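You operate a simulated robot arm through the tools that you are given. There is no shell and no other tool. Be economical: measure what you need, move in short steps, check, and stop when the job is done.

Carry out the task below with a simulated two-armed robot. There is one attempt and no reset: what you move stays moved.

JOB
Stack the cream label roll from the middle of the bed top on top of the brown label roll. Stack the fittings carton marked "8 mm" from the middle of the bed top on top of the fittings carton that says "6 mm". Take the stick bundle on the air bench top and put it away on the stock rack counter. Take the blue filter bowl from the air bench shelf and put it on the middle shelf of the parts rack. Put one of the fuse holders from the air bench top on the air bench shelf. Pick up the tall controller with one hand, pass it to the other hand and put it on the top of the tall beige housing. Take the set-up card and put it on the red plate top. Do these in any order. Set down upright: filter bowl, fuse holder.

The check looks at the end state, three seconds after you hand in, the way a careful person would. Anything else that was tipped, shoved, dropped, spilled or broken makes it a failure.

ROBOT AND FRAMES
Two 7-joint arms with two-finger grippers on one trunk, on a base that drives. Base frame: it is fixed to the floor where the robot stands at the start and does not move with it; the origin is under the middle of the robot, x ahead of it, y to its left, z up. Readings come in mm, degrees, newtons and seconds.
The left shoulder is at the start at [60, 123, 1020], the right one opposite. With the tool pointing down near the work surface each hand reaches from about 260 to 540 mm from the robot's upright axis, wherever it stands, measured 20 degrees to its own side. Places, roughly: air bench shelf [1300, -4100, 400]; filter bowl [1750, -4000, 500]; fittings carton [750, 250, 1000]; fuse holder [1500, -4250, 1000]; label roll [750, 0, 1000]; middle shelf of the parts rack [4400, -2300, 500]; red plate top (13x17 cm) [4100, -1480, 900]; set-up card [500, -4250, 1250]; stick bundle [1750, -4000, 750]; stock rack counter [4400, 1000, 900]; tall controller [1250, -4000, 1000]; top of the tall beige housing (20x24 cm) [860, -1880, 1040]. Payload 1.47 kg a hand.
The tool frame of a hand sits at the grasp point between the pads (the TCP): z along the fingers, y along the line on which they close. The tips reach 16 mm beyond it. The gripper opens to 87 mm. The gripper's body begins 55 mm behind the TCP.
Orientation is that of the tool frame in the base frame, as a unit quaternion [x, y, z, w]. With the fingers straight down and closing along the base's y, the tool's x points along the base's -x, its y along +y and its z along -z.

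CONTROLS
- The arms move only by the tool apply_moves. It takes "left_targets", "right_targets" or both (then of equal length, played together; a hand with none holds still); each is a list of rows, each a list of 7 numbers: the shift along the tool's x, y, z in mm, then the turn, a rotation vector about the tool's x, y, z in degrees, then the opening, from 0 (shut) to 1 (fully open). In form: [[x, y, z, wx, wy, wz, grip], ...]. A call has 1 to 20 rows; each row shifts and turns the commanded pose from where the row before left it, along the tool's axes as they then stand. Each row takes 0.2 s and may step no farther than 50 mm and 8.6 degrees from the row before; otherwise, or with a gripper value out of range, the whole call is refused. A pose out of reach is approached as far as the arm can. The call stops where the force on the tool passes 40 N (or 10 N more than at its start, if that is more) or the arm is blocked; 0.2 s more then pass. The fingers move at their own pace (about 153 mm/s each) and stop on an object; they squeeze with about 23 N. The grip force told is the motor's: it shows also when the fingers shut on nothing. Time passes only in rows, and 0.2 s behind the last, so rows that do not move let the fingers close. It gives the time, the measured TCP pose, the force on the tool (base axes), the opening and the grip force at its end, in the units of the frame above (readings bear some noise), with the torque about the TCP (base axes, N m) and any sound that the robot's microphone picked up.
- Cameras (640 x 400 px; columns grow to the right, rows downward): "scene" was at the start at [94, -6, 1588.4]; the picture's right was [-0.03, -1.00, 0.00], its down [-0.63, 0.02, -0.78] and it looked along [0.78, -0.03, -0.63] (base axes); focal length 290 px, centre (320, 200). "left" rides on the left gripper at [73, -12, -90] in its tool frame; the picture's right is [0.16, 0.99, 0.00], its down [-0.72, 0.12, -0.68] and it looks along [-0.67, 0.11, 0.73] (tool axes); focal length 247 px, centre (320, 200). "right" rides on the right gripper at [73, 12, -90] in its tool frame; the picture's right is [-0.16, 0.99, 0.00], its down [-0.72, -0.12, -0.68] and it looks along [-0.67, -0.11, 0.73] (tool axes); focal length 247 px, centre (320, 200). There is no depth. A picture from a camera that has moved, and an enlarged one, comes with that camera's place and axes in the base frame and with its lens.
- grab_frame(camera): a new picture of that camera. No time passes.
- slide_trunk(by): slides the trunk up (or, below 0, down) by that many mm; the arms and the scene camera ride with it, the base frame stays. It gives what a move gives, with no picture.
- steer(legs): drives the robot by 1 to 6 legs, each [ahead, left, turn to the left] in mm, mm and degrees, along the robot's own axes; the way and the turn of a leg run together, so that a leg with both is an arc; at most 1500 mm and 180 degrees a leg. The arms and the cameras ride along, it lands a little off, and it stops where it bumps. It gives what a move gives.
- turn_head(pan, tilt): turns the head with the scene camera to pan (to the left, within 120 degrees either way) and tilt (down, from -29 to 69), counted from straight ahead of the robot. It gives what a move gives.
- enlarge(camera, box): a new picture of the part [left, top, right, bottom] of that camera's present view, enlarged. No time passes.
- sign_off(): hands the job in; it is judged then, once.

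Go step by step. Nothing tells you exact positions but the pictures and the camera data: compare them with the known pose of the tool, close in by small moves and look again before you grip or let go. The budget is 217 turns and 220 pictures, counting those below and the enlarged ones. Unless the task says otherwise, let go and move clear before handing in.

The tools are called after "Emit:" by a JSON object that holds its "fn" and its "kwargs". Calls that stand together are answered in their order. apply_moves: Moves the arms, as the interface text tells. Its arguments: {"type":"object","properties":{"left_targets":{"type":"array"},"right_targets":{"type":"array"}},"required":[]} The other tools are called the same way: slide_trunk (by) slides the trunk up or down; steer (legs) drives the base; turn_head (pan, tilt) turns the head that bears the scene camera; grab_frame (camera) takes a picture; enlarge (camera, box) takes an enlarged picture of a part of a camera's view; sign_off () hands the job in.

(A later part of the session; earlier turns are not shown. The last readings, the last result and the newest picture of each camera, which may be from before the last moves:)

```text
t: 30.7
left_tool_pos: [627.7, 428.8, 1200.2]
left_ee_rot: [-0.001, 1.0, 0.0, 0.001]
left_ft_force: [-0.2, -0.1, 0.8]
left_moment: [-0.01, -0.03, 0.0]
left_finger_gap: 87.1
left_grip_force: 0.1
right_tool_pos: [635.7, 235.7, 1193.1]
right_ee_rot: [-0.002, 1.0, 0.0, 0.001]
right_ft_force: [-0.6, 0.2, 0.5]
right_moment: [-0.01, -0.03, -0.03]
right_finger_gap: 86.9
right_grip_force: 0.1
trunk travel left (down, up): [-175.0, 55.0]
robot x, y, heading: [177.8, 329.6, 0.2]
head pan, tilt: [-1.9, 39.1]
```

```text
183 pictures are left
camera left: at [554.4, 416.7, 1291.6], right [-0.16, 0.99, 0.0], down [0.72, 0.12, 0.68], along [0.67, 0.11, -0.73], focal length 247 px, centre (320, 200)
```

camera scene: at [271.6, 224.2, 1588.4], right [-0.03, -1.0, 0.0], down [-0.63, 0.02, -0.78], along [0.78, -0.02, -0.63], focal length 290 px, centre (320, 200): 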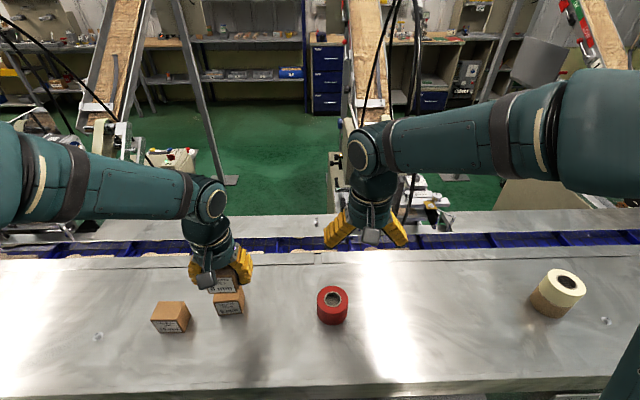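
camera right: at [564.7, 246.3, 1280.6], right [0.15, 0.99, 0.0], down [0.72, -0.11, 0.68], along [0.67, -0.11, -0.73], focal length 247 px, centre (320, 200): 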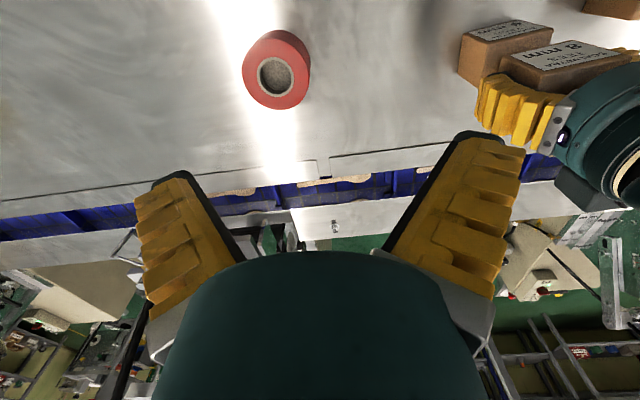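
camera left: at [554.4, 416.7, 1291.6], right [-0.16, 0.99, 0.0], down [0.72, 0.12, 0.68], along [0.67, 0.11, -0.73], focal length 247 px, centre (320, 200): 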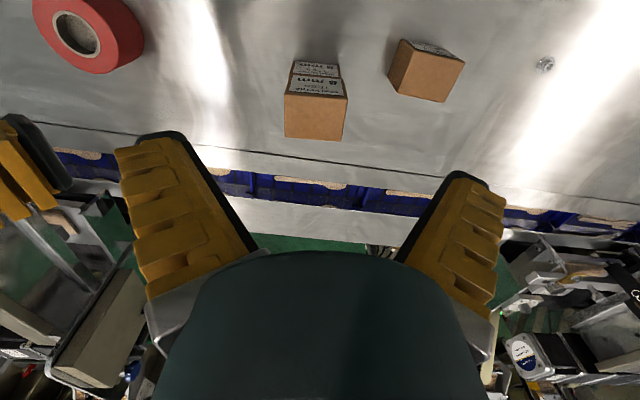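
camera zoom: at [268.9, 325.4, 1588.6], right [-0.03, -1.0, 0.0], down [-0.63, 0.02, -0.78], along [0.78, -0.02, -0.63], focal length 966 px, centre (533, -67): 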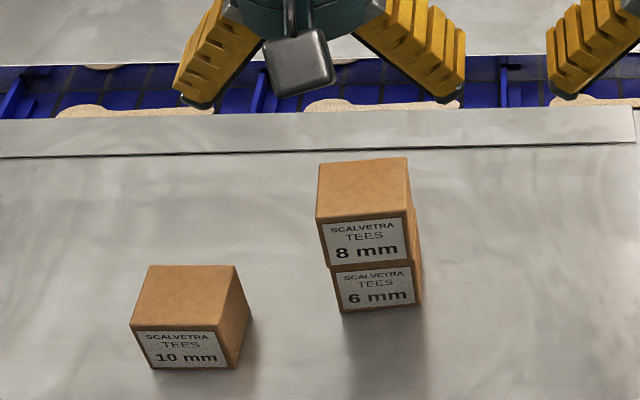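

Both stacks are done. I'll back off the bed, then look around to the right to plan the route to the air bench at y≈-4000.

Emit:
{"fn": "steer", "kwargs": {"legs": [[-200, 0, 0]]}}

Emit:
{"fn": "apply_moves", "kwargs": {"left_targets": [[40, 0, 0, 0, 0, 0, 1], [40, 0, 0, 0, 0, 0, 1], [20, -20, 0, 0, 0, 0, 1]], "right_targets": [[40, 0, 0, 0, 0, 0, 1], [40, 0, 0, 0, 0, 0, 1], [20, -20, 0, 0, 0, 0, 1]]}}

Emit:
{"fn": "turn_head", "kwargs": {"pan": -90, "tilt": 20}}

Emit:
{"fn": "grab_frame", "kwargs": {"camera": "scene"}}

Emit:
{"fn": "turn_head", "kwargs": {"pan": -45, "tilt": 20}}

Emit:
{"fn": "grab_frame", "kwargs": {"camera": "scene"}}

```text
t: 32.3
left_tool_pos: [426.5, 428.2, 1199.9]
left_ee_rot: [-0.003, 1.0, 0.0, 0.0]
left_ft_force: [0.5, 0.0, -0.1]
left_moment: [-0.01, -0.04, 0.01]
left_finger_gap: 86.9
left_grip_force: 0.0
right_tool_pos: [435.5, 235.5, 1191.4]
right_ee_rot: [-0.003, 1.0, 0.0, 0.0]
right_ft_force: [0.1, 0.0, -0.2]
right_moment: [0.01, -0.03, -0.02]
right_finger_gap: 87.1
right_grip_force: 0.0
trunk travel left (down, up): [-175.0, 55.0]
robot x, y, heading: [-24.4, 332.0, 0.3]
head pan, tilt: [-1.9, 39.1]
```

```text
t: 33.1
left_tool_pos: [328.4, 406.5, 1199.4]
left_ee_rot: [-0.003, 1.0, 0.001, 0.0]
left_ft_force: [0.6, -0.3, -0.3]
left_moment: [0.02, -0.02, -0.01]
left_finger_gap: 87.0
left_grip_force: 0.0
right_tool_pos: [336.0, 211.8, 1192.0]
right_ee_rot: [-0.002, 1.0, 0.0, 0.0]
right_ft_force: [-0.5, -0.5, -1.1]
right_moment: [0.04, -0.04, -0.01]
right_finger_gap: 87.2
right_grip_force: 0.1
trunk travel left (down, up): [-175.0, 55.0]
robot x, y, heading: [-26.7, 328.0, 0.1]
head pan, tilt: [-1.9, 39.1]
```

```text
t: 34.7
left_tool_pos: [329.0, 408.3, 1200.0]
left_ee_rot: [-0.002, 1.0, -0.001, -0.001]
left_ft_force: [0.1, 0.2, 0.7]
left_moment: [-0.03, -0.02, -0.01]
left_finger_gap: 87.1
left_grip_force: 0.0
right_tool_pos: [337.2, 214.3, 1192.0]
right_ee_rot: [-0.003, 1.0, 0.0, 0.0]
right_ft_force: [-0.5, 1.0, 0.5]
right_moment: [-0.03, -0.02, -0.03]
right_finger_gap: 87.3
right_grip_force: 0.0
trunk travel left (down, up): [-175.0, 55.0]
robot x, y, heading: [-22.2, 327.7, 0.2]
head pan, tilt: [-90.0, 20.0]
```

```text
182 pictures are left
camera scene: at [-15.7, 233.7, 1618.4], right [-1.0, -0.01, 0.0], down [0.0, 0.34, -0.94], along [0.01, -0.94, -0.34], focal length 290 px, centre (320, 200)
```

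scene: 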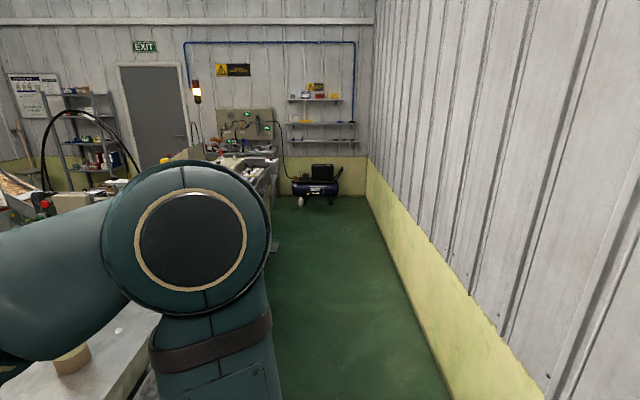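

```text
t: 35.8
left_tool_pos: [329.1, 408.3, 1199.8]
left_ee_rot: [-0.004, 1.0, 0.0, 0.0]
left_ft_force: [-0.1, -0.3, -0.3]
left_moment: [-0.01, 0.0, -0.05]
left_finger_gap: 86.9
left_grip_force: 0.1
right_tool_pos: [337.7, 213.7, 1191.7]
right_ee_rot: [-0.002, 1.0, 0.0, 0.0]
right_ft_force: [-0.1, -0.1, 0.1]
right_moment: [-0.04, 0.0, 0.01]
right_finger_gap: 87.0
right_grip_force: 0.1
trunk travel left (down, up): [-175.0, 55.0]
robot x, y, heading: [-23.0, 332.1, 0.2]
head pan, tilt: [-45.0, 20.0]
```

```text
181 pictures are left
camera scene: at [49.9, 261.3, 1618.4], right [-0.7, -0.71, 0.0], down [-0.24, 0.24, -0.94], along [0.67, -0.66, -0.34], focal length 290 px, centre (320, 200)
```

scene: 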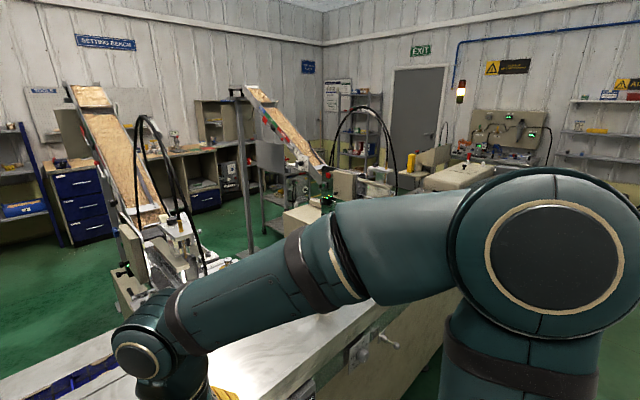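

There's a clear aisle along x≈0 (wall at x≈-750, air bench past the far end of the machine). I'll drive along it and look again.

Emit:
{"fn": "steer", "kwargs": {"legs": [[0, -1500, 0], [0, -1100, 0]]}}

Emit:
{"fn": "grab_frame", "kwargs": {"camera": "scene"}}

Emit:
{"fn": "turn_head", "kwargs": {"pan": -85, "tilt": 25}}

Emit:
{"fn": "grab_frame", "kwargs": {"camera": "scene"}}

Emit:
{"fn": "turn_head", "kwargs": {"pan": 0, "tilt": 25}}

Emit:
{"fn": "grab_frame", "kwargs": {"camera": "scene"}}

```text
t: 59.3
left_tool_pos: [292.2, -2269.2, 1199.9]
left_ee_rot: [0.006, 1.0, 0.0, 0.0]
left_ft_force: [0.7, 0.4, -0.1]
left_moment: [-0.01, 0.0, 0.0]
left_finger_gap: 86.9
left_grip_force: 0.0
right_tool_pos: [296.6, -2464.3, 1190.8]
right_ee_rot: [0.005, 1.0, 0.0, 0.0]
right_ft_force: [-0.5, 0.2, -0.7]
right_moment: [0.03, -0.02, -0.01]
right_finger_gap: 87.1
right_grip_force: 0.0
trunk travel left (down, up): [-175.0, 55.0]
robot x, y, heading: [-63.1, -2338.3, -0.8]
head pan, tilt: [-45.0, 20.0]
```

```text
180 pictures are left
camera scene: at [10.5, -2412.0, 1618.4], right [-0.72, -0.7, 0.0], down [-0.24, 0.24, -0.94], along [0.66, -0.67, -0.34], focal length 290 px, centre (320, 200)
```

scene: 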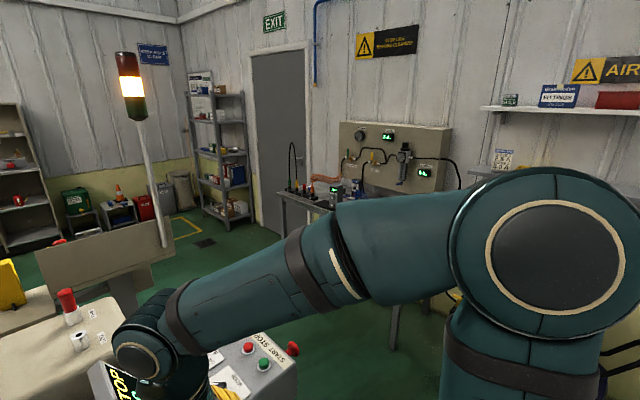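

```text
t: 60.3
left_tool_pos: [292.4, -2270.3, 1198.3]
left_ee_rot: [0.006, 1.0, 0.0, 0.0]
left_ft_force: [-0.5, -0.1, 0.5]
left_moment: [0.0, 0.0, 0.03]
left_finger_gap: 87.2
left_grip_force: 0.0
right_tool_pos: [296.9, -2464.7, 1192.8]
right_ee_rot: [0.007, 1.0, 0.001, 0.0]
right_ft_force: [-0.5, 0.1, -0.3]
right_moment: [-0.04, 0.01, -0.01]
right_finger_gap: 87.1
right_grip_force: 0.1
trunk travel left (down, up): [-175.0, 55.0]
robot x, y, heading: [-61.8, -2342.7, -1.0]
head pan, tilt: [-85.0, 25.0]
```

```text
179 pictures are left
camera scene: at [-47.6, -2437.1, 1610.4], right [-1.0, -0.08, 0.0], down [-0.03, 0.42, -0.91], along [0.07, -0.9, -0.42], focal length 290 px, centre (320, 200)
```

scene: 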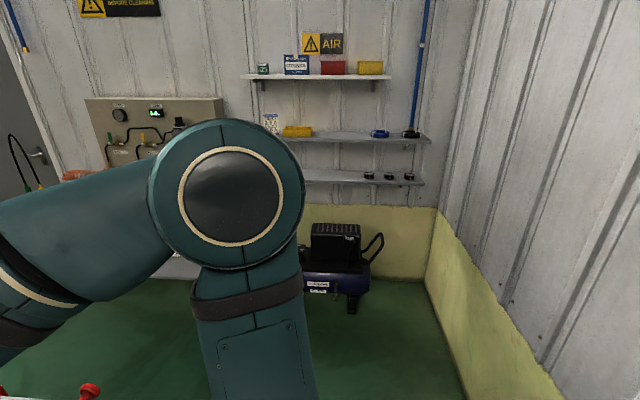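

```text
t: 61.9
left_tool_pos: [292.8, -2270.1, 1198.9]
left_ee_rot: [0.006, 1.0, 0.0, 0.0]
left_ft_force: [-0.2, 0.4, 1.1]
left_moment: [-0.02, 0.02, 0.0]
left_finger_gap: 86.9
left_grip_force: 0.1
right_tool_pos: [297.3, -2463.8, 1191.9]
right_ee_rot: [0.007, 1.0, -0.001, 0.001]
right_ft_force: [0.5, 0.4, 0.4]
right_moment: [-0.03, 0.0, -0.02]
right_finger_gap: 87.1
right_grip_force: 0.1
trunk travel left (down, up): [-175.0, 55.0]
robot x, y, heading: [-62.2, -2340.4, -0.7]
head pan, tilt: [0.0, 25.0]
```

```text
178 pictures are left
camera scene: at [37.5, -2346.4, 1610.4], right [-0.01, -1.0, 0.0], down [-0.42, 0.01, -0.91], along [0.91, -0.01, -0.42], focal length 290 px, centre (320, 200)
```

scene: 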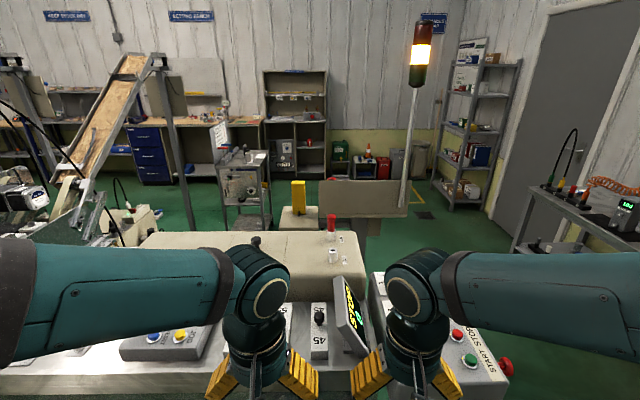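

The card is on the wall shelf at about (430,-4250). The controller and bench are to the right, and the machine ends around y≈-2850. I'll drive on to y≈-3240, face the bench wall (-y), and look.

Emit:
{"fn": "steer", "kwargs": {"legs": [[0, -900, 0], [0, 0, -89]]}}

Emit:
{"fn": "turn_head", "kwargs": {"pan": 0, "tilt": 25}}

Emit:
{"fn": "grab_frame", "kwargs": {"camera": "scene"}}

Emit:
{"fn": "turn_head", "kwargs": {"pan": 55, "tilt": 25}}

Emit:
{"fn": "grab_frame", "kwargs": {"camera": "scene"}}

```text
t: 74.0
left_tool_pos: [-0.7, -3595.5, 1200.0]
left_ee_rot: [0.712, 0.702, 0.0, 0.001]
left_ft_force: [0.6, -0.2, -0.4]
left_moment: [-0.01, 0.01, 0.01]
left_finger_gap: 87.1
left_grip_force: 0.1
right_tool_pos: [-195.9, -3599.7, 1190.2]
right_ee_rot: [0.712, 0.702, 0.0, 0.0]
right_ft_force: [0.2, -0.6, -0.4]
right_moment: [0.0, 0.02, 0.04]
right_finger_gap: 86.8
right_grip_force: 0.1
trunk travel left (down, up): [-175.0, 55.0]
robot x, y, heading: [-74.3, -3241.6, -90.6]
head pan, tilt: [0.0, 25.0]
```

```text
t: 74.6
left_tool_pos: [-0.2, -3596.3, 1199.1]
left_ee_rot: [0.712, 0.703, 0.0, 0.001]
left_ft_force: [-0.4, -0.1, 0.9]
left_moment: [-0.04, 0.02, 0.03]
left_finger_gap: 86.8
left_grip_force: 0.1
right_tool_pos: [-194.9, -3599.3, 1191.9]
right_ee_rot: [0.712, 0.703, 0.0, 0.0]
right_ft_force: [0.1, 0.0, 0.1]
right_moment: [-0.02, 0.01, -0.01]
right_finger_gap: 87.0
right_grip_force: 0.1
trunk travel left (down, up): [-175.0, 55.0]
robot x, y, heading: [-70.7, -3239.8, -90.7]
head pan, tilt: [0.0, 25.0]
```

```text
177 pictures are left
camera scene: at [-75.2, -3346.1, 1610.4], right [-1.0, 0.01, 0.0], down [0.01, 0.42, -0.91], along [-0.01, -0.91, -0.42], focal length 290 px, centre (320, 200)
```

scene: 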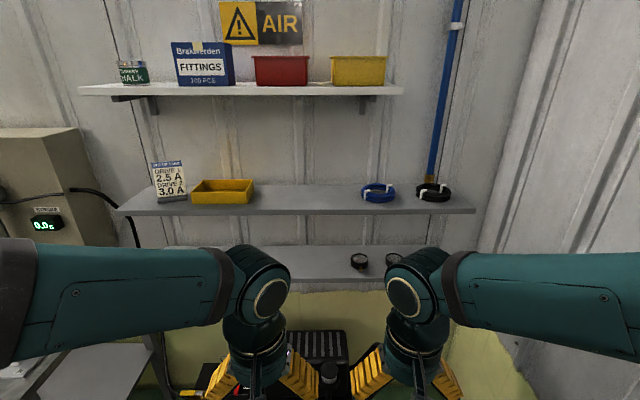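

```text
t: 75.8
left_tool_pos: [-0.4, -3595.3, 1198.9]
left_ee_rot: [0.712, 0.702, 0.0, 0.0]
left_ft_force: [-0.1, 0.2, 0.4]
left_moment: [-0.03, -0.01, 0.0]
left_finger_gap: 87.1
left_grip_force: 0.0
right_tool_pos: [-195.8, -3600.0, 1190.9]
right_ee_rot: [0.712, 0.702, 0.0, 0.0]
right_ft_force: [0.1, -0.6, 0.3]
right_moment: [0.01, 0.0, -0.01]
right_finger_gap: 86.9
right_grip_force: 0.0
trunk travel left (down, up): [-175.0, 55.0]
robot x, y, heading: [-71.3, -3244.1, -90.8]
head pan, tilt: [55.0, 25.0]
```

```text
176 pictures are left
camera scene: at [0.8, -3307.8, 1610.4], right [-0.58, -0.81, 0.0], down [-0.34, 0.25, -0.91], along [0.74, -0.53, -0.42], focal length 290 px, centre (320, 200)
```

scene: 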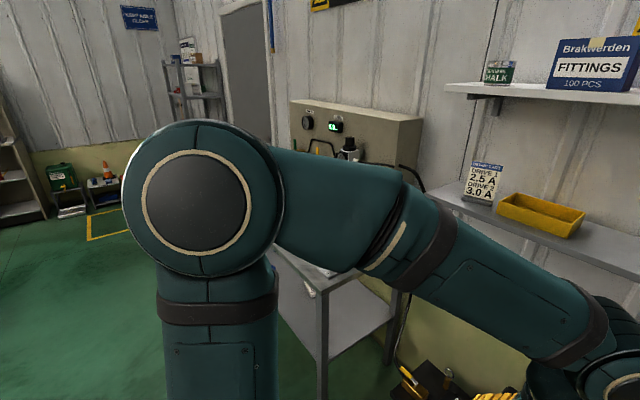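

The card stands in a holder on the middle wall shelf near (425,-4250,1190). The air bench front edge is near y≈-3760 starting at x≈650. I'll strafe along to the bench middle and look.

Emit:
{"fn": "steer", "kwargs": {"legs": [[0, 1400, 0]]}}

Emit:
{"fn": "turn_head", "kwargs": {"pan": 0, "tilt": 35}}

Emit:
{"fn": "grab_frame", "kwargs": {"camera": "scene"}}

```text
t: 88.1
left_tool_pos: [1368.3, -3627.5, 1199.5]
left_ee_rot: [0.718, 0.696, 0.0, 0.0]
left_ft_force: [-0.2, 0.7, 0.1]
left_moment: [-0.02, -0.01, 0.0]
left_finger_gap: 87.0
left_grip_force: 0.1
right_tool_pos: [1174.1, -3629.2, 1191.8]
right_ee_rot: [0.718, 0.696, 0.001, 0.0]
right_ft_force: [0.1, 0.6, -0.2]
right_moment: [-0.03, -0.02, 0.0]
right_finger_gap: 87.0
right_grip_force: 0.1
trunk travel left (down, up): [-175.0, 55.0]
robot x, y, heading: [1302.5, -3269.5, -91.4]
head pan, tilt: [55.0, 25.0]
```

```text
t: 89.3
left_tool_pos: [1368.9, -3628.4, 1199.6]
left_ee_rot: [0.719, 0.695, -0.001, 0.0]
left_ft_force: [-0.1, -0.2, 0.2]
left_moment: [0.02, 0.03, 0.0]
left_finger_gap: 86.8
left_grip_force: 0.1
right_tool_pos: [1172.5, -3628.8, 1190.5]
right_ee_rot: [0.718, 0.696, 0.0, 0.0]
right_ft_force: [-0.2, 0.7, 0.2]
right_moment: [0.0, -0.01, -0.04]
right_finger_gap: 87.0
right_grip_force: 0.1
trunk travel left (down, up): [-175.0, 55.0]
robot x, y, heading: [1304.0, -3272.9, -91.8]
head pan, tilt: [0.0, 35.0]
```

```text
175 pictures are left
camera scene: at [1298.0, -3372.6, 1594.6], right [-1.0, 0.03, 0.0], down [0.02, 0.57, -0.82], along [-0.03, -0.82, -0.57], focal length 290 px, centre (320, 200)
```

scene: 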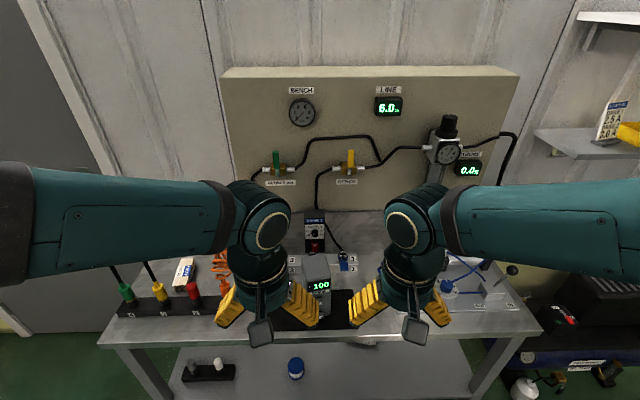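

Emit:
{"fn": "enlarge", "kwargs": {"camera": "scene", "box": [90, 220, 346, 380]}}

Emit:
{"fn": "enlarge", "kwargs": {"camera": "scene", "box": [290, 200, 546, 360]}}

```text
2.50 times, centred on (218, 300) of scene
camera zoom: at [1298.0, -3372.6, 1594.6], right [-1.0, 0.03, 0.0], down [0.02, 0.57, -0.82], along [-0.03, -0.82, -0.57], focal length 725 px, centre (575, -50)
```

zoom: 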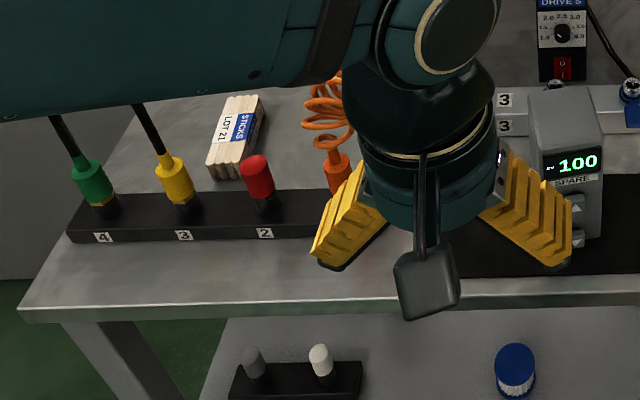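

```text
2.50 times, centred on (418, 280) of scene
camera zoom: at [1298.0, -3372.6, 1594.6], right [-1.0, 0.03, 0.0], down [0.02, 0.57, -0.82], along [-0.03, -0.82, -0.57], focal length 725 px, centre (75, 0)
```

zoom: 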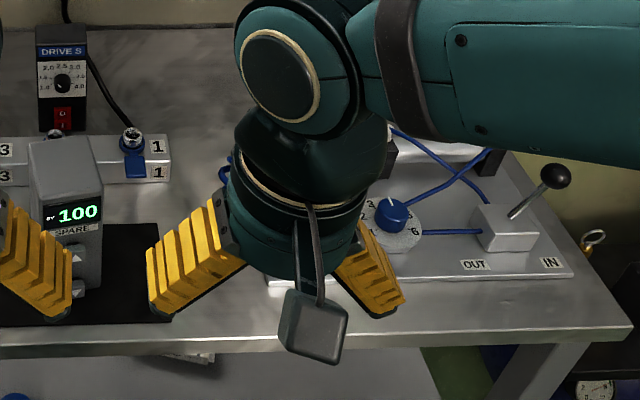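

I see the spare "100" controller in front, the stick bundle, a labelled fuse-holder bar (positions 1–3), and the blue-capped bowl on the lower shelf. I'll spread the hands for a clear view.

Emit:
{"fn": "apply_moves", "kwargs": {"left_targets": [[0, 45, -10, 0, 0, 0, 1], [0, 45, -10, 0, 0, 0, 1], [0, 45, 0, 0, 0, 0, 1]], "right_targets": [[0, -45, -10, 0, 0, 0, 1], [0, -45, -10, 0, 0, 0, 1], [0, -45, 0, 0, 0, 0, 1]]}}

Emit:
{"fn": "turn_head", "kwargs": {"pan": 0, "tilt": 45}}

Emit:
{"fn": "grab_frame", "kwargs": {"camera": "scene"}}

Emit:
{"fn": "enlarge", "kwargs": {"camera": "scene", "box": [260, 110, 420, 210]}}

Emit:
{"fn": "grab_frame", "kwargs": {"camera": "left"}}

Emit:
{"fn": "grab_frame", "kwargs": {"camera": "right"}}

```text
t: 90.1
left_tool_pos: [1504.1, -3632.1, 1219.1]
left_ee_rot: [0.718, 0.696, 0.0, 0.0]
left_ft_force: [0.5, 0.8, 0.9]
left_moment: [0.0, -0.01, 0.0]
left_finger_gap: 87.0
left_grip_force: 0.0
right_tool_pos: [1037.3, -3624.9, 1212.9]
right_ee_rot: [0.719, 0.695, 0.001, 0.0]
right_ft_force: [-0.5, 0.6, -0.3]
right_moment: [-0.01, 0.0, 0.02]
right_finger_gap: 86.9
right_grip_force: 0.0
trunk travel left (down, up): [-175.0, 55.0]
robot x, y, heading: [1300.5, -3273.2, -91.7]
head pan, tilt: [0.0, 35.0]
```

```text
t: 90.9
left_tool_pos: [1503.1, -3633.8, 1218.8]
left_ee_rot: [0.717, 0.697, 0.0, 0.0]
left_ft_force: [0.4, -0.5, -0.2]
left_moment: [0.0, 0.01, -0.01]
left_finger_gap: 87.1
left_grip_force: 0.1
right_tool_pos: [1038.9, -3624.9, 1211.1]
right_ee_rot: [0.719, 0.695, 0.0, 0.0]
right_ft_force: [0.2, 0.0, 0.0]
right_moment: [0.0, -0.01, -0.02]
right_finger_gap: 87.1
right_grip_force: 0.1
trunk travel left (down, up): [-175.0, 55.0]
robot x, y, heading: [1302.6, -3272.5, -92.0]
head pan, tilt: [0.0, 45.0]
```

```text
172 pictures are left
camera scene: at [1298.1, -3365.9, 1579.8], right [-1.0, 0.03, 0.0], down [0.02, 0.71, -0.71], along [-0.02, -0.71, -0.71], focal length 290 px, centre (320, 200)
```

scene: 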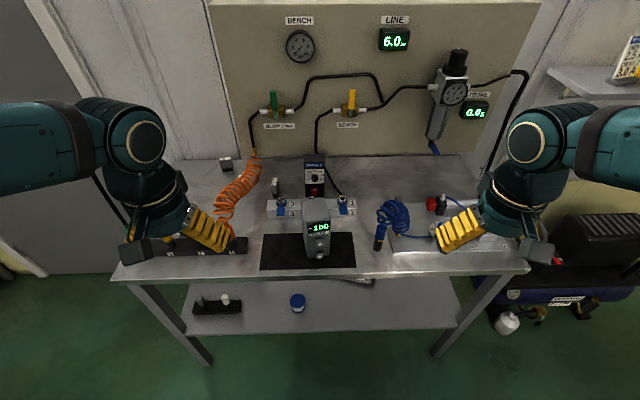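

```text
4.00 times, centred on (340, 160) of scene
camera zoom: at [1298.1, -3365.9, 1579.8], right [-1.0, 0.03, 0.0], down [0.02, 0.71, -0.71], along [-0.02, -0.71, -0.71], focal length 1160 px, centre (240, 360)
```

zoom: 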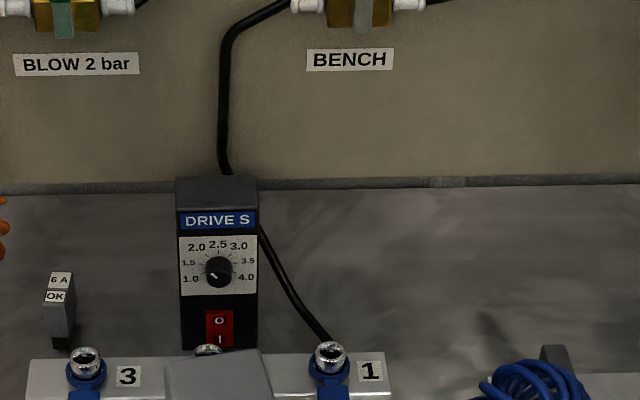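

```text
170 pictures are left
camera left: at [1492.6, -3559.6, 1310.5], right [0.99, 0.13, 0.0], down [0.09, -0.73, 0.68], along [0.09, -0.67, -0.73], focal length 247 px, centre (320, 200)
```

left: 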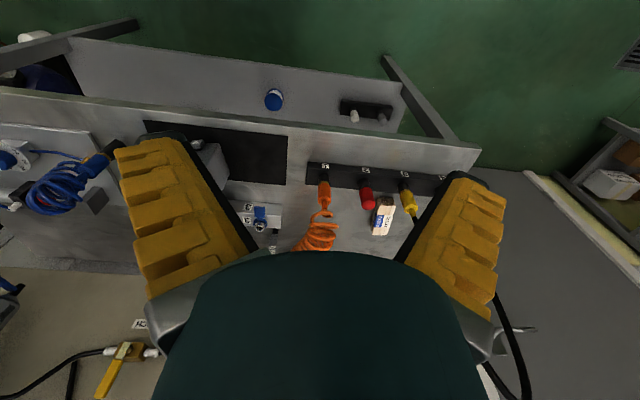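

```text
169 pictures are left
camera right: at [1051.6, -3552.8, 1300.8], right [0.98, -0.19, 0.0], down [-0.14, -0.72, 0.68], along [-0.13, -0.67, -0.73], focal length 247 px, centre (320, 200)
```

right: 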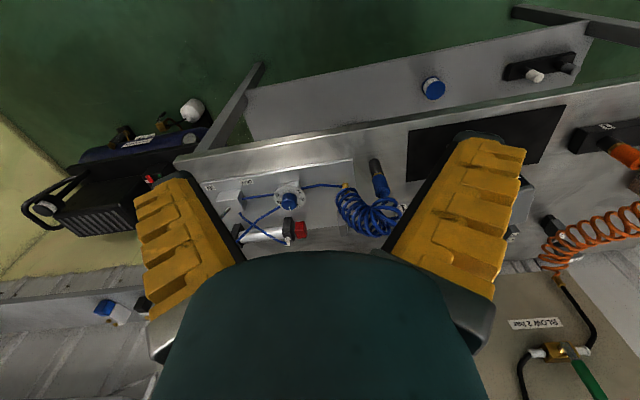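

Bench top works out to z≈842. I'll zoom into the lower shelf and the back of the bench to identify the bowl and fuse holders.

Emit:
{"fn": "enlarge", "kwargs": {"camera": "scene", "box": [170, 265, 330, 365]}}

Emit:
{"fn": "enlarge", "kwargs": {"camera": "scene", "box": [200, 140, 360, 240]}}

Emit:
{"fn": "enlarge", "kwargs": {"camera": "left", "box": [220, 60, 460, 210]}}

```text
4.00 times, centred on (250, 315) of scene
camera zoom: at [1298.1, -3365.9, 1579.8], right [-1.0, 0.03, 0.0], down [0.02, 0.71, -0.71], along [-0.02, -0.71, -0.71], focal length 1160 px, centre (600, -260)
```

zoom: 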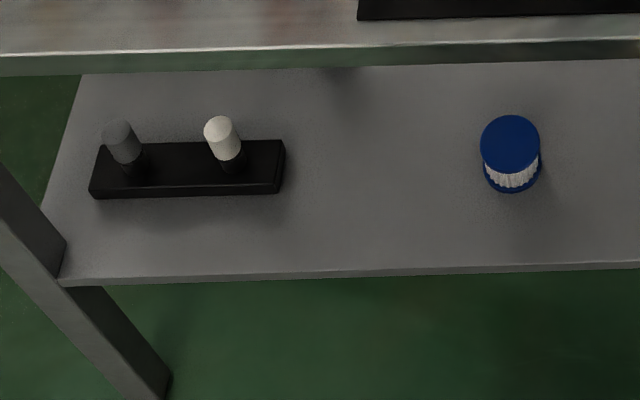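

```text
4.00 times, centred on (280, 190) of scene
camera zoom: at [1298.1, -3365.9, 1579.8], right [-1.0, 0.03, 0.0], down [0.02, 0.71, -0.71], along [-0.02, -0.71, -0.71], focal length 1160 px, centre (480, 240)
```

zoom: 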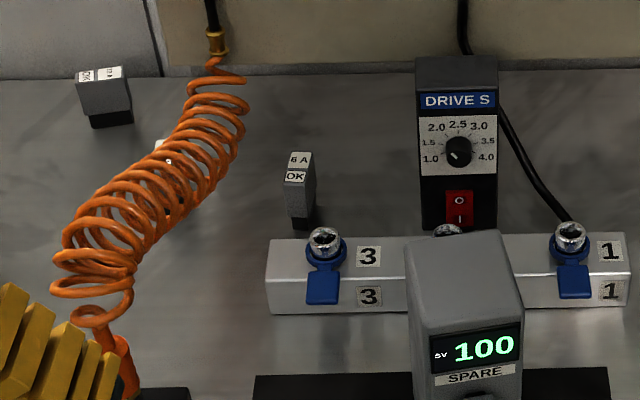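

```text
2.67 times, centred on (340, 135) of left
camera zoom: at [1492.6, -3559.6, 1310.5], right [0.99, 0.13, 0.0], down [0.09, -0.73, 0.68], along [0.09, -0.67, -0.73], focal length 659 px, centre (267, 373)
```

zoom: 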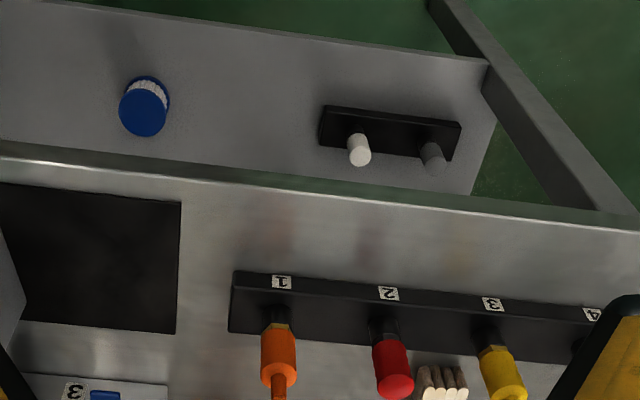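

I've identified three fuse holders (the one at about (1437,-4123) is most accessible), the blue-capped bowl at (1372,-3905) on the lower shelf, and the bundle at (1722,-4018). I'll check the robot's own footprint before going closer.

Emit:
{"fn": "turn_head", "kwargs": {"pan": 0, "tilt": 69}}

Emit:
{"fn": "grab_frame", "kwargs": {"camera": "scene"}}

```text
t: 91.7
left_tool_pos: [1502.7, -3633.5, 1220.4]
left_ee_rot: [0.718, 0.696, 0.0, -0.001]
left_ft_force: [0.2, -0.6, -0.6]
left_moment: [0.01, 0.0, 0.02]
left_finger_gap: 87.0
left_grip_force: 0.0
right_tool_pos: [1037.2, -3625.2, 1211.9]
right_ee_rot: [0.718, 0.696, 0.0, 0.0]
right_ft_force: [0.3, 1.0, 0.2]
right_moment: [0.0, 0.01, -0.01]
right_finger_gap: 87.2
right_grip_force: 0.0
trunk travel left (down, up): [-175.0, 55.0]
robot x, y, heading: [1303.6, -3272.5, -92.0]
head pan, tilt: [0.0, 68.8]
```

```text
165 pictures are left
camera scene: at [1298.9, -3340.5, 1550.9], right [-1.0, 0.03, 0.0], down [0.03, 0.93, -0.36], along [-0.01, -0.36, -0.93], focal length 290 px, centre (320, 200)
```

scene: 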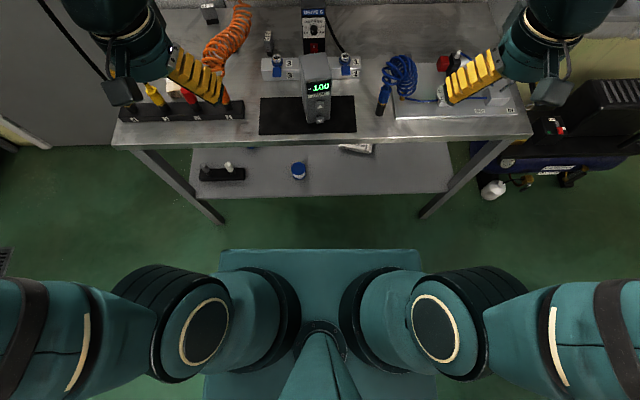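

The base shows no sign of touching so far. I'll straighten the heading and drive to about 290 mm from the bench edge, the same clearance as at the bed.

Emit:
{"fn": "steer", "kwargs": {"legs": [[0, 0, 2], [215, 0, 0]]}}

Emit:
{"fn": "turn_head", "kwargs": {"pan": 0, "tilt": 50}}

Emit:
{"fn": "grab_frame", "kwargs": {"camera": "scene"}}

Emit:
{"fn": "enlarge", "kwargs": {"camera": "scene", "box": [200, 60, 392, 180]}}

```text
t: 93.8
left_tool_pos: [1517.5, -3837.0, 1218.9]
left_ee_rot: [0.705, 0.709, 0.0, 0.0]
left_ft_force: [0.9, 0.7, 0.5]
left_moment: [0.0, -0.02, 0.0]
left_finger_gap: 87.0
left_grip_force: 0.0
right_tool_pos: [1050.5, -3845.6, 1212.4]
right_ee_rot: [0.705, 0.709, 0.0, 0.0]
right_ft_force: [0.1, -0.2, 0.7]
right_moment: [0.03, 0.02, 0.02]
right_finger_gap: 87.1
right_grip_force: 0.0
trunk travel left (down, up): [-175.0, 55.0]
robot x, y, heading: [1304.5, -3484.1, -89.9]
head pan, tilt: [0.0, 68.8]
```

```text
t: 94.6
left_tool_pos: [1517.6, -3837.0, 1219.4]
left_ee_rot: [0.705, 0.709, 0.0, 0.0]
left_ft_force: [0.6, 0.6, -0.6]
left_moment: [-0.01, -0.01, 0.02]
left_finger_gap: 87.0
left_grip_force: 0.0
right_tool_pos: [1052.4, -3844.9, 1211.7]
right_ee_rot: [0.706, 0.709, 0.001, 0.0]
right_ft_force: [0.2, -0.3, 0.3]
right_moment: [0.02, 0.04, 0.0]
right_finger_gap: 86.7
right_grip_force: 0.0
trunk travel left (down, up): [-175.0, 55.0]
robot x, y, heading: [1304.8, -3483.0, -89.5]
head pan, tilt: [0.0, 50.0]
```

```text
164 pictures are left
camera scene: at [1302.4, -3572.7, 1572.8], right [-1.0, -0.01, 0.0], down [0.0, 0.77, -0.64], along [0.0, -0.64, -0.77], focal length 290 px, centre (320, 200)
```

scene: 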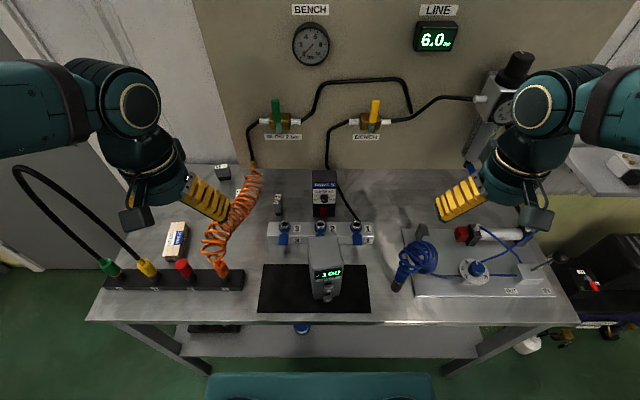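

```text
3.33 times, centred on (296, 120) of scene
camera zoom: at [1302.4, -3572.7, 1572.8], right [-1.0, -0.01, 0.0], down [0.0, 0.77, -0.64], along [0.0, -0.64, -0.77], focal length 966 px, centre (400, 467)
```

zoom: 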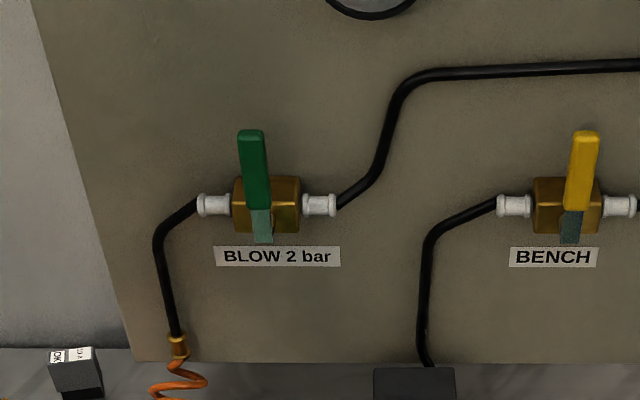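

Emit:
{"fn": "enlarge", "kwargs": {"camera": "scene", "box": [240, 160, 400, 260]}}

Emit:
{"fn": "enlarge", "kwargs": {"camera": "scene", "box": [240, 230, 400, 330]}}

Emit:
{"fn": "grab_frame", "kwargs": {"camera": "left"}}

```text
4.00 times, centred on (320, 210) of scene
camera zoom: at [1302.4, -3572.7, 1572.8], right [-1.0, -0.01, 0.0], down [0.0, 0.77, -0.64], along [0.0, -0.64, -0.77], focal length 1160 px, centre (320, 160)
```

zoom: 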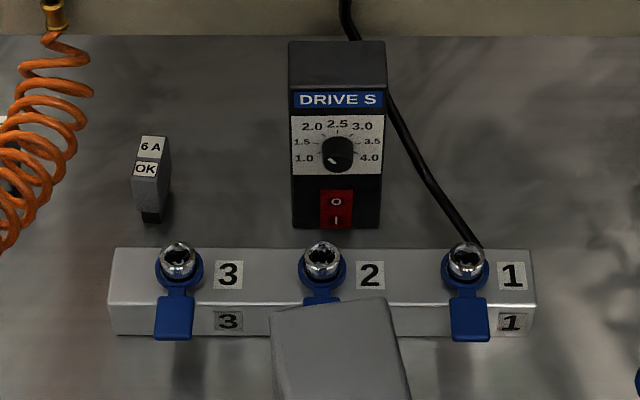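

```text
4.00 times, centred on (320, 280) of scene
camera zoom: at [1302.4, -3572.7, 1572.8], right [-1.0, -0.01, 0.0], down [0.0, 0.77, -0.64], along [0.0, -0.64, -0.77], focal length 1160 px, centre (320, -120)
```

zoom: 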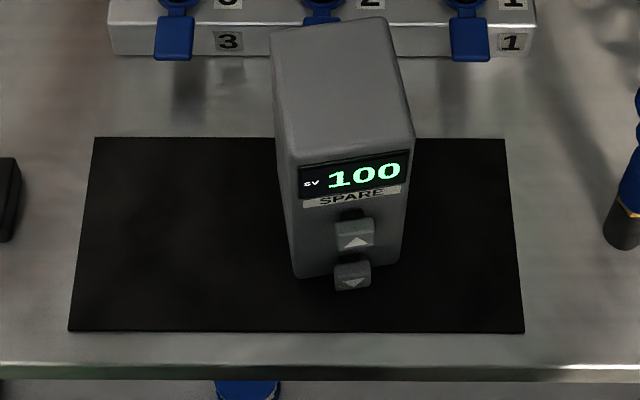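

```text
160 pictures are left
camera left: at [1504.2, -3763.6, 1310.6], right [0.99, 0.16, 0.0], down [0.12, -0.72, 0.68], along [0.11, -0.67, -0.73], focal length 247 px, centre (320, 200)
```

left: 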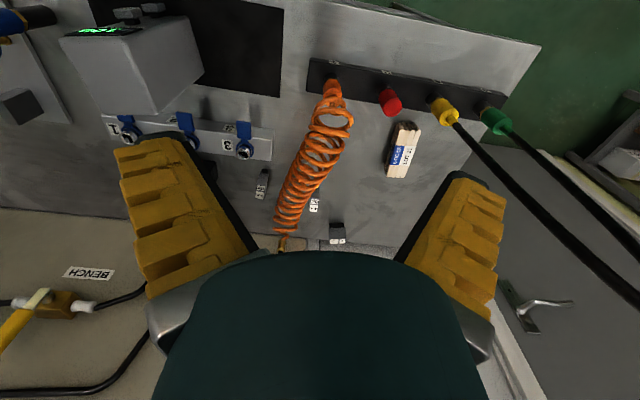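

The fuse holder stands at about (1434,-4125), about 70 mm tall. I'll tilt the left hand 45° forward and slide toward it to hover short of it.

Emit:
{"fn": "apply_moves", "kwargs": {"left_targets": [[0, 0, 0, 0, -7.5, 0, 1], [0, 0, 0, 0, -7.5, 0, 1], [0, 0, 0, 0, -7.5, 0, 1], [0, 0, 0, 0, -7.5, 0, 1], [0, 0, 0, 0, -7.5, 0, 1], [0, 0, 0, 0, -7.5, 0, 1], [0, -20, 40, 0, 0, 0, 0.7], [0, -20, 40, 0, 0, 0, 0.7], [0, -20, 40, 0, 0, 0, 0.7], [0, -22, 40, 0, 0, 0, 0.7], [0, 0, 40, 0, 0, 0, 0.7]]}}

Emit:
{"fn": "grab_frame", "kwargs": {"camera": "left"}}

Emit:
{"fn": "grab_frame", "kwargs": {"camera": "scene"}}

```text
t: 97.0
left_tool_pos: [1439.2, -4003.1, 1103.1]
left_ee_rot: [0.651, 0.655, -0.27, 0.272]
left_ft_force: [-0.1, -0.3, 0.8]
left_moment: [0.0, 0.01, -0.05]
left_finger_gap: 65.4
left_grip_force: 3.2
left hand out of reach, approached as far as the arm can: row 5, 6, 7
right_tool_pos: [1052.4, -3846.6, 1211.8]
right_ee_rot: [0.706, 0.708, 0.0, -0.001]
right_ft_force: [-0.1, -0.7, 0.3]
right_moment: [0.06, 0.02, 0.02]
right_finger_gap: 86.9
right_grip_force: 0.1
trunk travel left (down, up): [-175.0, 55.0]
robot x, y, heading: [1304.6, -3483.5, -89.5]
head pan, tilt: [0.0, 50.0]
```

```text
159 pictures are left
camera left: at [1426.7, -3888.3, 1115.6], right [0.99, 0.12, -0.11], down [0.12, -0.03, 0.99], along [0.11, -0.99, -0.04], focal length 247 px, centre (320, 200)
```

left: 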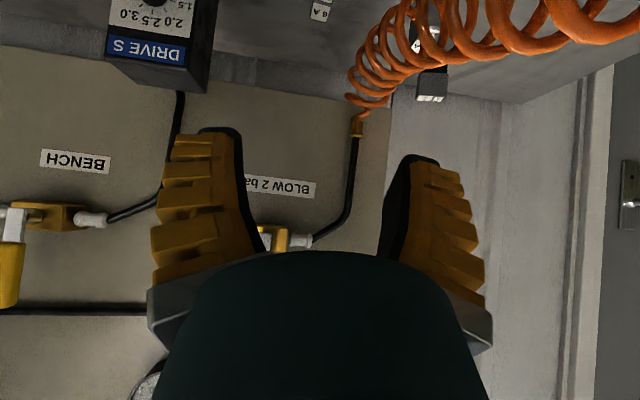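

```text
158 pictures are left
camera scene: at [1304.3, -3575.2, 1572.7], right [-1.0, -0.01, 0.0], down [0.0, 0.77, -0.64], along [0.0, -0.64, -0.77], focal length 290 px, centre (320, 200)
```

scene: 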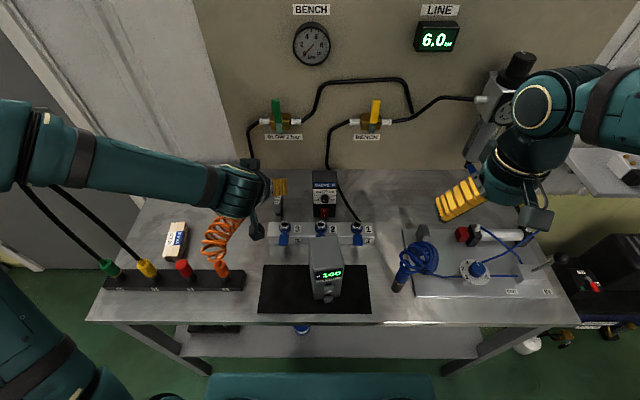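

The tilt is right, and the fuse holder is below view. I'll come down toward it, biased slightly to the right to stay clear of the orange coil.

Emit:
{"fn": "apply_moves", "kwargs": {"left_targets": [[20, -3, 35, 0, 0, 0, 0.65], [20, -3, 35, 0, 0, 0, 0.65], [21, -3, 35, 0, 0, 0, 0.65], [0, 0, 30, 0, 0, 0, 0.65]]}}

Emit:
{"fn": "grab_frame", "kwargs": {"camera": "left"}}

Emit:
{"fn": "enlarge", "kwargs": {"camera": "scene", "box": [200, 150, 360, 250]}}

```text
t: 98.0
left_tool_pos: [1431.2, -4053.8, 961.6]
left_ee_rot: [0.652, 0.655, -0.27, 0.271]
left_ft_force: [-0.1, 0.4, -0.2]
left_moment: [0.0, -0.01, -0.01]
left_finger_gap: 61.5
left_grip_force: 3.3
right_tool_pos: [1051.3, -3846.2, 1212.3]
right_ee_rot: [0.705, 0.709, 0.0, 0.0]
right_ft_force: [-0.2, 0.1, 0.4]
right_moment: [-0.01, 0.02, -0.02]
right_finger_gap: 87.0
right_grip_force: 0.0
trunk travel left (down, up): [-175.0, 55.0]
robot x, y, heading: [1302.8, -3479.7, -89.6]
head pan, tilt: [0.0, 50.0]
```

```text
157 pictures are left
camera left: at [1418.1, -3939.6, 975.2], right [0.99, 0.12, -0.11], down [0.12, -0.03, 0.99], along [0.11, -0.99, -0.04], focal length 247 px, centre (320, 200)
```

left: 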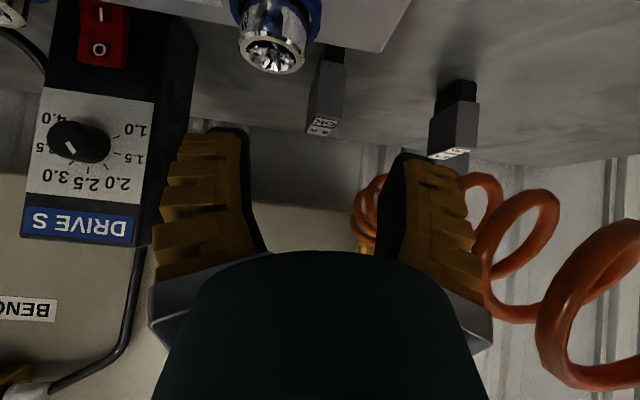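

```text
4.00 times, centred on (280, 200) of scene
camera zoom: at [1302.3, -3573.4, 1572.8], right [-1.0, -0.01, 0.0], down [0.0, 0.77, -0.64], along [0.0, -0.64, -0.77], focal length 1160 px, centre (480, 200)
```

zoom: 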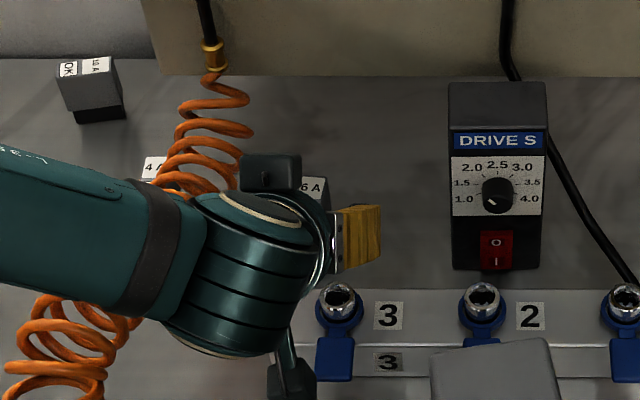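

The target holder is at about (1436,-4150), top z≈904, and well centred between the fingers. I'll advance most of the way and check.

Emit:
{"fn": "apply_moves", "kwargs": {"left_targets": [[-5, 2, 33, 0, 0, 0, 0.65], [-5, 2, 33, 0, 0, 0, 0.65], [-3, 0, 33, 0, 0, 0, 0.65]]}}

Emit:
{"fn": "grab_frame", "kwargs": {"camera": "left"}}

```text
t: 98.8
left_tool_pos: [1436.8, -4136.5, 903.9]
left_ee_rot: [0.651, 0.655, -0.269, 0.272]
left_ft_force: [0.6, -0.6, 0.1]
left_moment: [0.0, 0.03, 0.01]
left_finger_gap: 61.5
left_grip_force: 3.6
right_tool_pos: [1050.6, -3846.7, 1212.0]
right_ee_rot: [0.705, 0.709, 0.0, -0.001]
right_ft_force: [-0.2, -0.4, 0.2]
right_moment: [0.05, 0.01, 0.01]
right_finger_gap: 86.9
right_grip_force: 0.0
trunk travel left (down, up): [-175.0, 55.0]
robot x, y, heading: [1305.0, -3482.7, -89.7]
head pan, tilt: [0.0, 50.0]
```

```text
155 pictures are left
camera left: at [1424.8, -4021.0, 916.2], right [0.99, 0.12, -0.11], down [0.12, -0.03, 0.99], along [0.11, -0.99, -0.04], focal length 247 px, centre (320, 200)
```

left: 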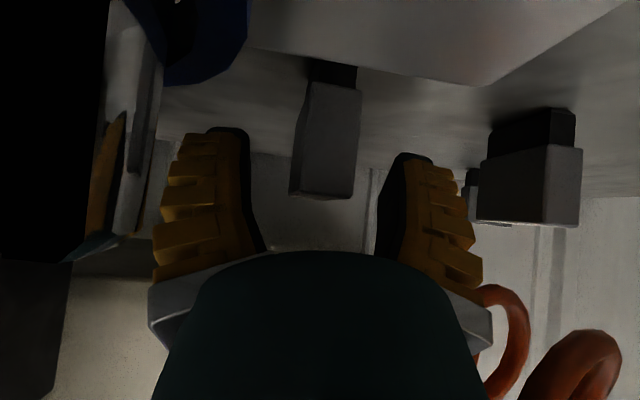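

The camera on the hand is getting close to the knob bar, so I won't go any lower. I'll slide forward horizontally and grip the upper part of the holder.

Emit:
{"fn": "apply_moves", "kwargs": {"left_targets": [[-6, 1, 8, 0, 0, 0, 0.65], [-6, 1, 8, 0, 0, 0, 0.65], [0, 0, 0, 0, 0, 0, 0.3], [0, 0, 0, 0, 0, 0, 0], [0, 0, 0, 0, 0, 0, 0]]}}

Emit:
{"fn": "grab_frame", "kwargs": {"camera": "left"}}

```text
t: 99.3
left_tool_pos: [1436.2, -4136.6, 900.2]
left_ee_rot: [0.655, 0.655, -0.267, 0.266]
left_ft_force: [5.5, 21.9, 14.6]
left_moment: [1.58, 0.3, -1.13]
left_finger_gap: 61.5
left_grip_force: 3.7
right_tool_pos: [1053.3, -3843.3, 1212.2]
right_ee_rot: [0.705, 0.71, -0.001, 0.001]
right_ft_force: [0.0, 0.2, -1.1]
right_moment: [0.03, 0.03, 0.01]
right_finger_gap: 86.9
right_grip_force: 0.1
trunk travel left (down, up): [-175.0, 55.0]
robot x, y, heading: [1299.0, -3482.2, -89.9]
head pan, tilt: [0.0, 50.0]
stopped in row 2 (left hand): the force on the tool passed its limit at 49 N (the readings are from after the stop); the commanded pose is now the measured one
```

```text
154 pictures are left
camera left: at [1424.3, -4021.9, 915.0], right [0.99, 0.11, -0.11], down [0.12, -0.04, 0.99], along [0.11, -0.99, -0.06], focal length 247 px, centre (320, 200)
```

left: 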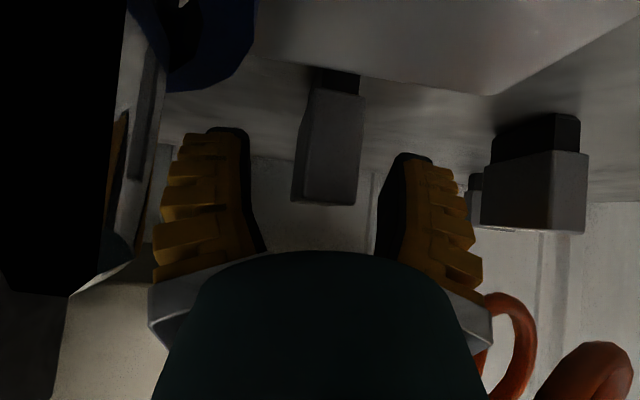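

The hand's camera housing touched the knob on the bar. I'll back straight out and up, and check that nothing has moved.

Emit:
{"fn": "apply_moves", "kwargs": {"left_targets": [[0, 0, -10, 0, 0, 0, 0.65], [0, 0, -30, 0, 0, 0, 0.65], [-20, 0, -30, 0, 0, 0, 0.65], [-30, 0, -30, 0, 0, 0, 0.65]]}}

Emit:
{"fn": "grab_frame", "kwargs": {"camera": "left"}}

Emit:
{"fn": "enlarge", "kwargs": {"camera": "scene", "box": [220, 150, 412, 270]}}

```text
t: 100.3
left_tool_pos: [1437.1, -4105.7, 1005.2]
left_ee_rot: [0.654, 0.655, -0.267, 0.267]
left_ft_force: [0.7, 0.0, -0.1]
left_moment: [0.01, -0.05, 0.01]
left_finger_gap: 61.5
left_grip_force: 3.7
right_tool_pos: [1052.2, -3845.1, 1212.9]
right_ee_rot: [0.705, 0.709, 0.0, 0.001]
right_ft_force: [-0.4, 0.2, 0.0]
right_moment: [-0.03, 0.01, -0.01]
right_finger_gap: 87.2
right_grip_force: 0.0
trunk travel left (down, up): [-175.0, 55.0]
robot x, y, heading: [1303.9, -3485.0, -89.8]
head pan, tilt: [0.0, 50.0]
```

```text
153 pictures are left
camera left: at [1425.0, -3991.6, 1019.2], right [0.99, 0.11, -0.11], down [0.12, -0.04, 0.99], along [0.11, -0.99, -0.05], focal length 247 px, centre (320, 200)
```

left: 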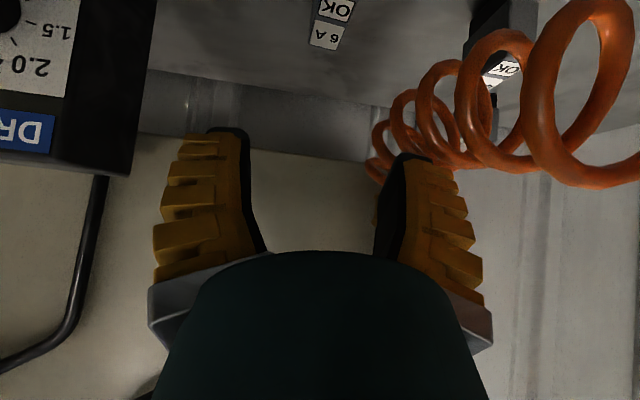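

```text
3.33 times, centred on (316, 210) of scene
camera zoom: at [1302.3, -3571.3, 1573.0], right [-1.0, -0.01, 0.0], down [0.0, 0.77, -0.64], along [0.0, -0.64, -0.77], focal length 966 px, centre (333, 167)
```

zoom: 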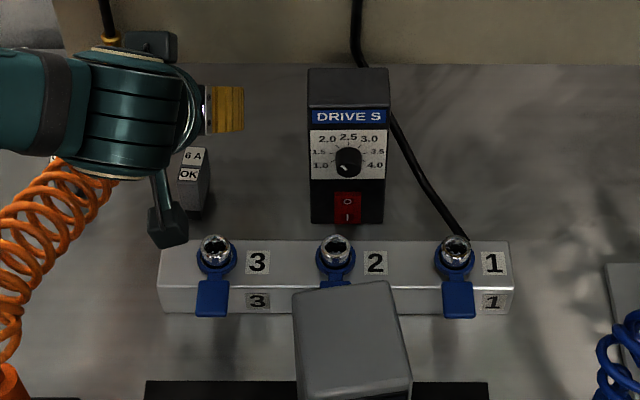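

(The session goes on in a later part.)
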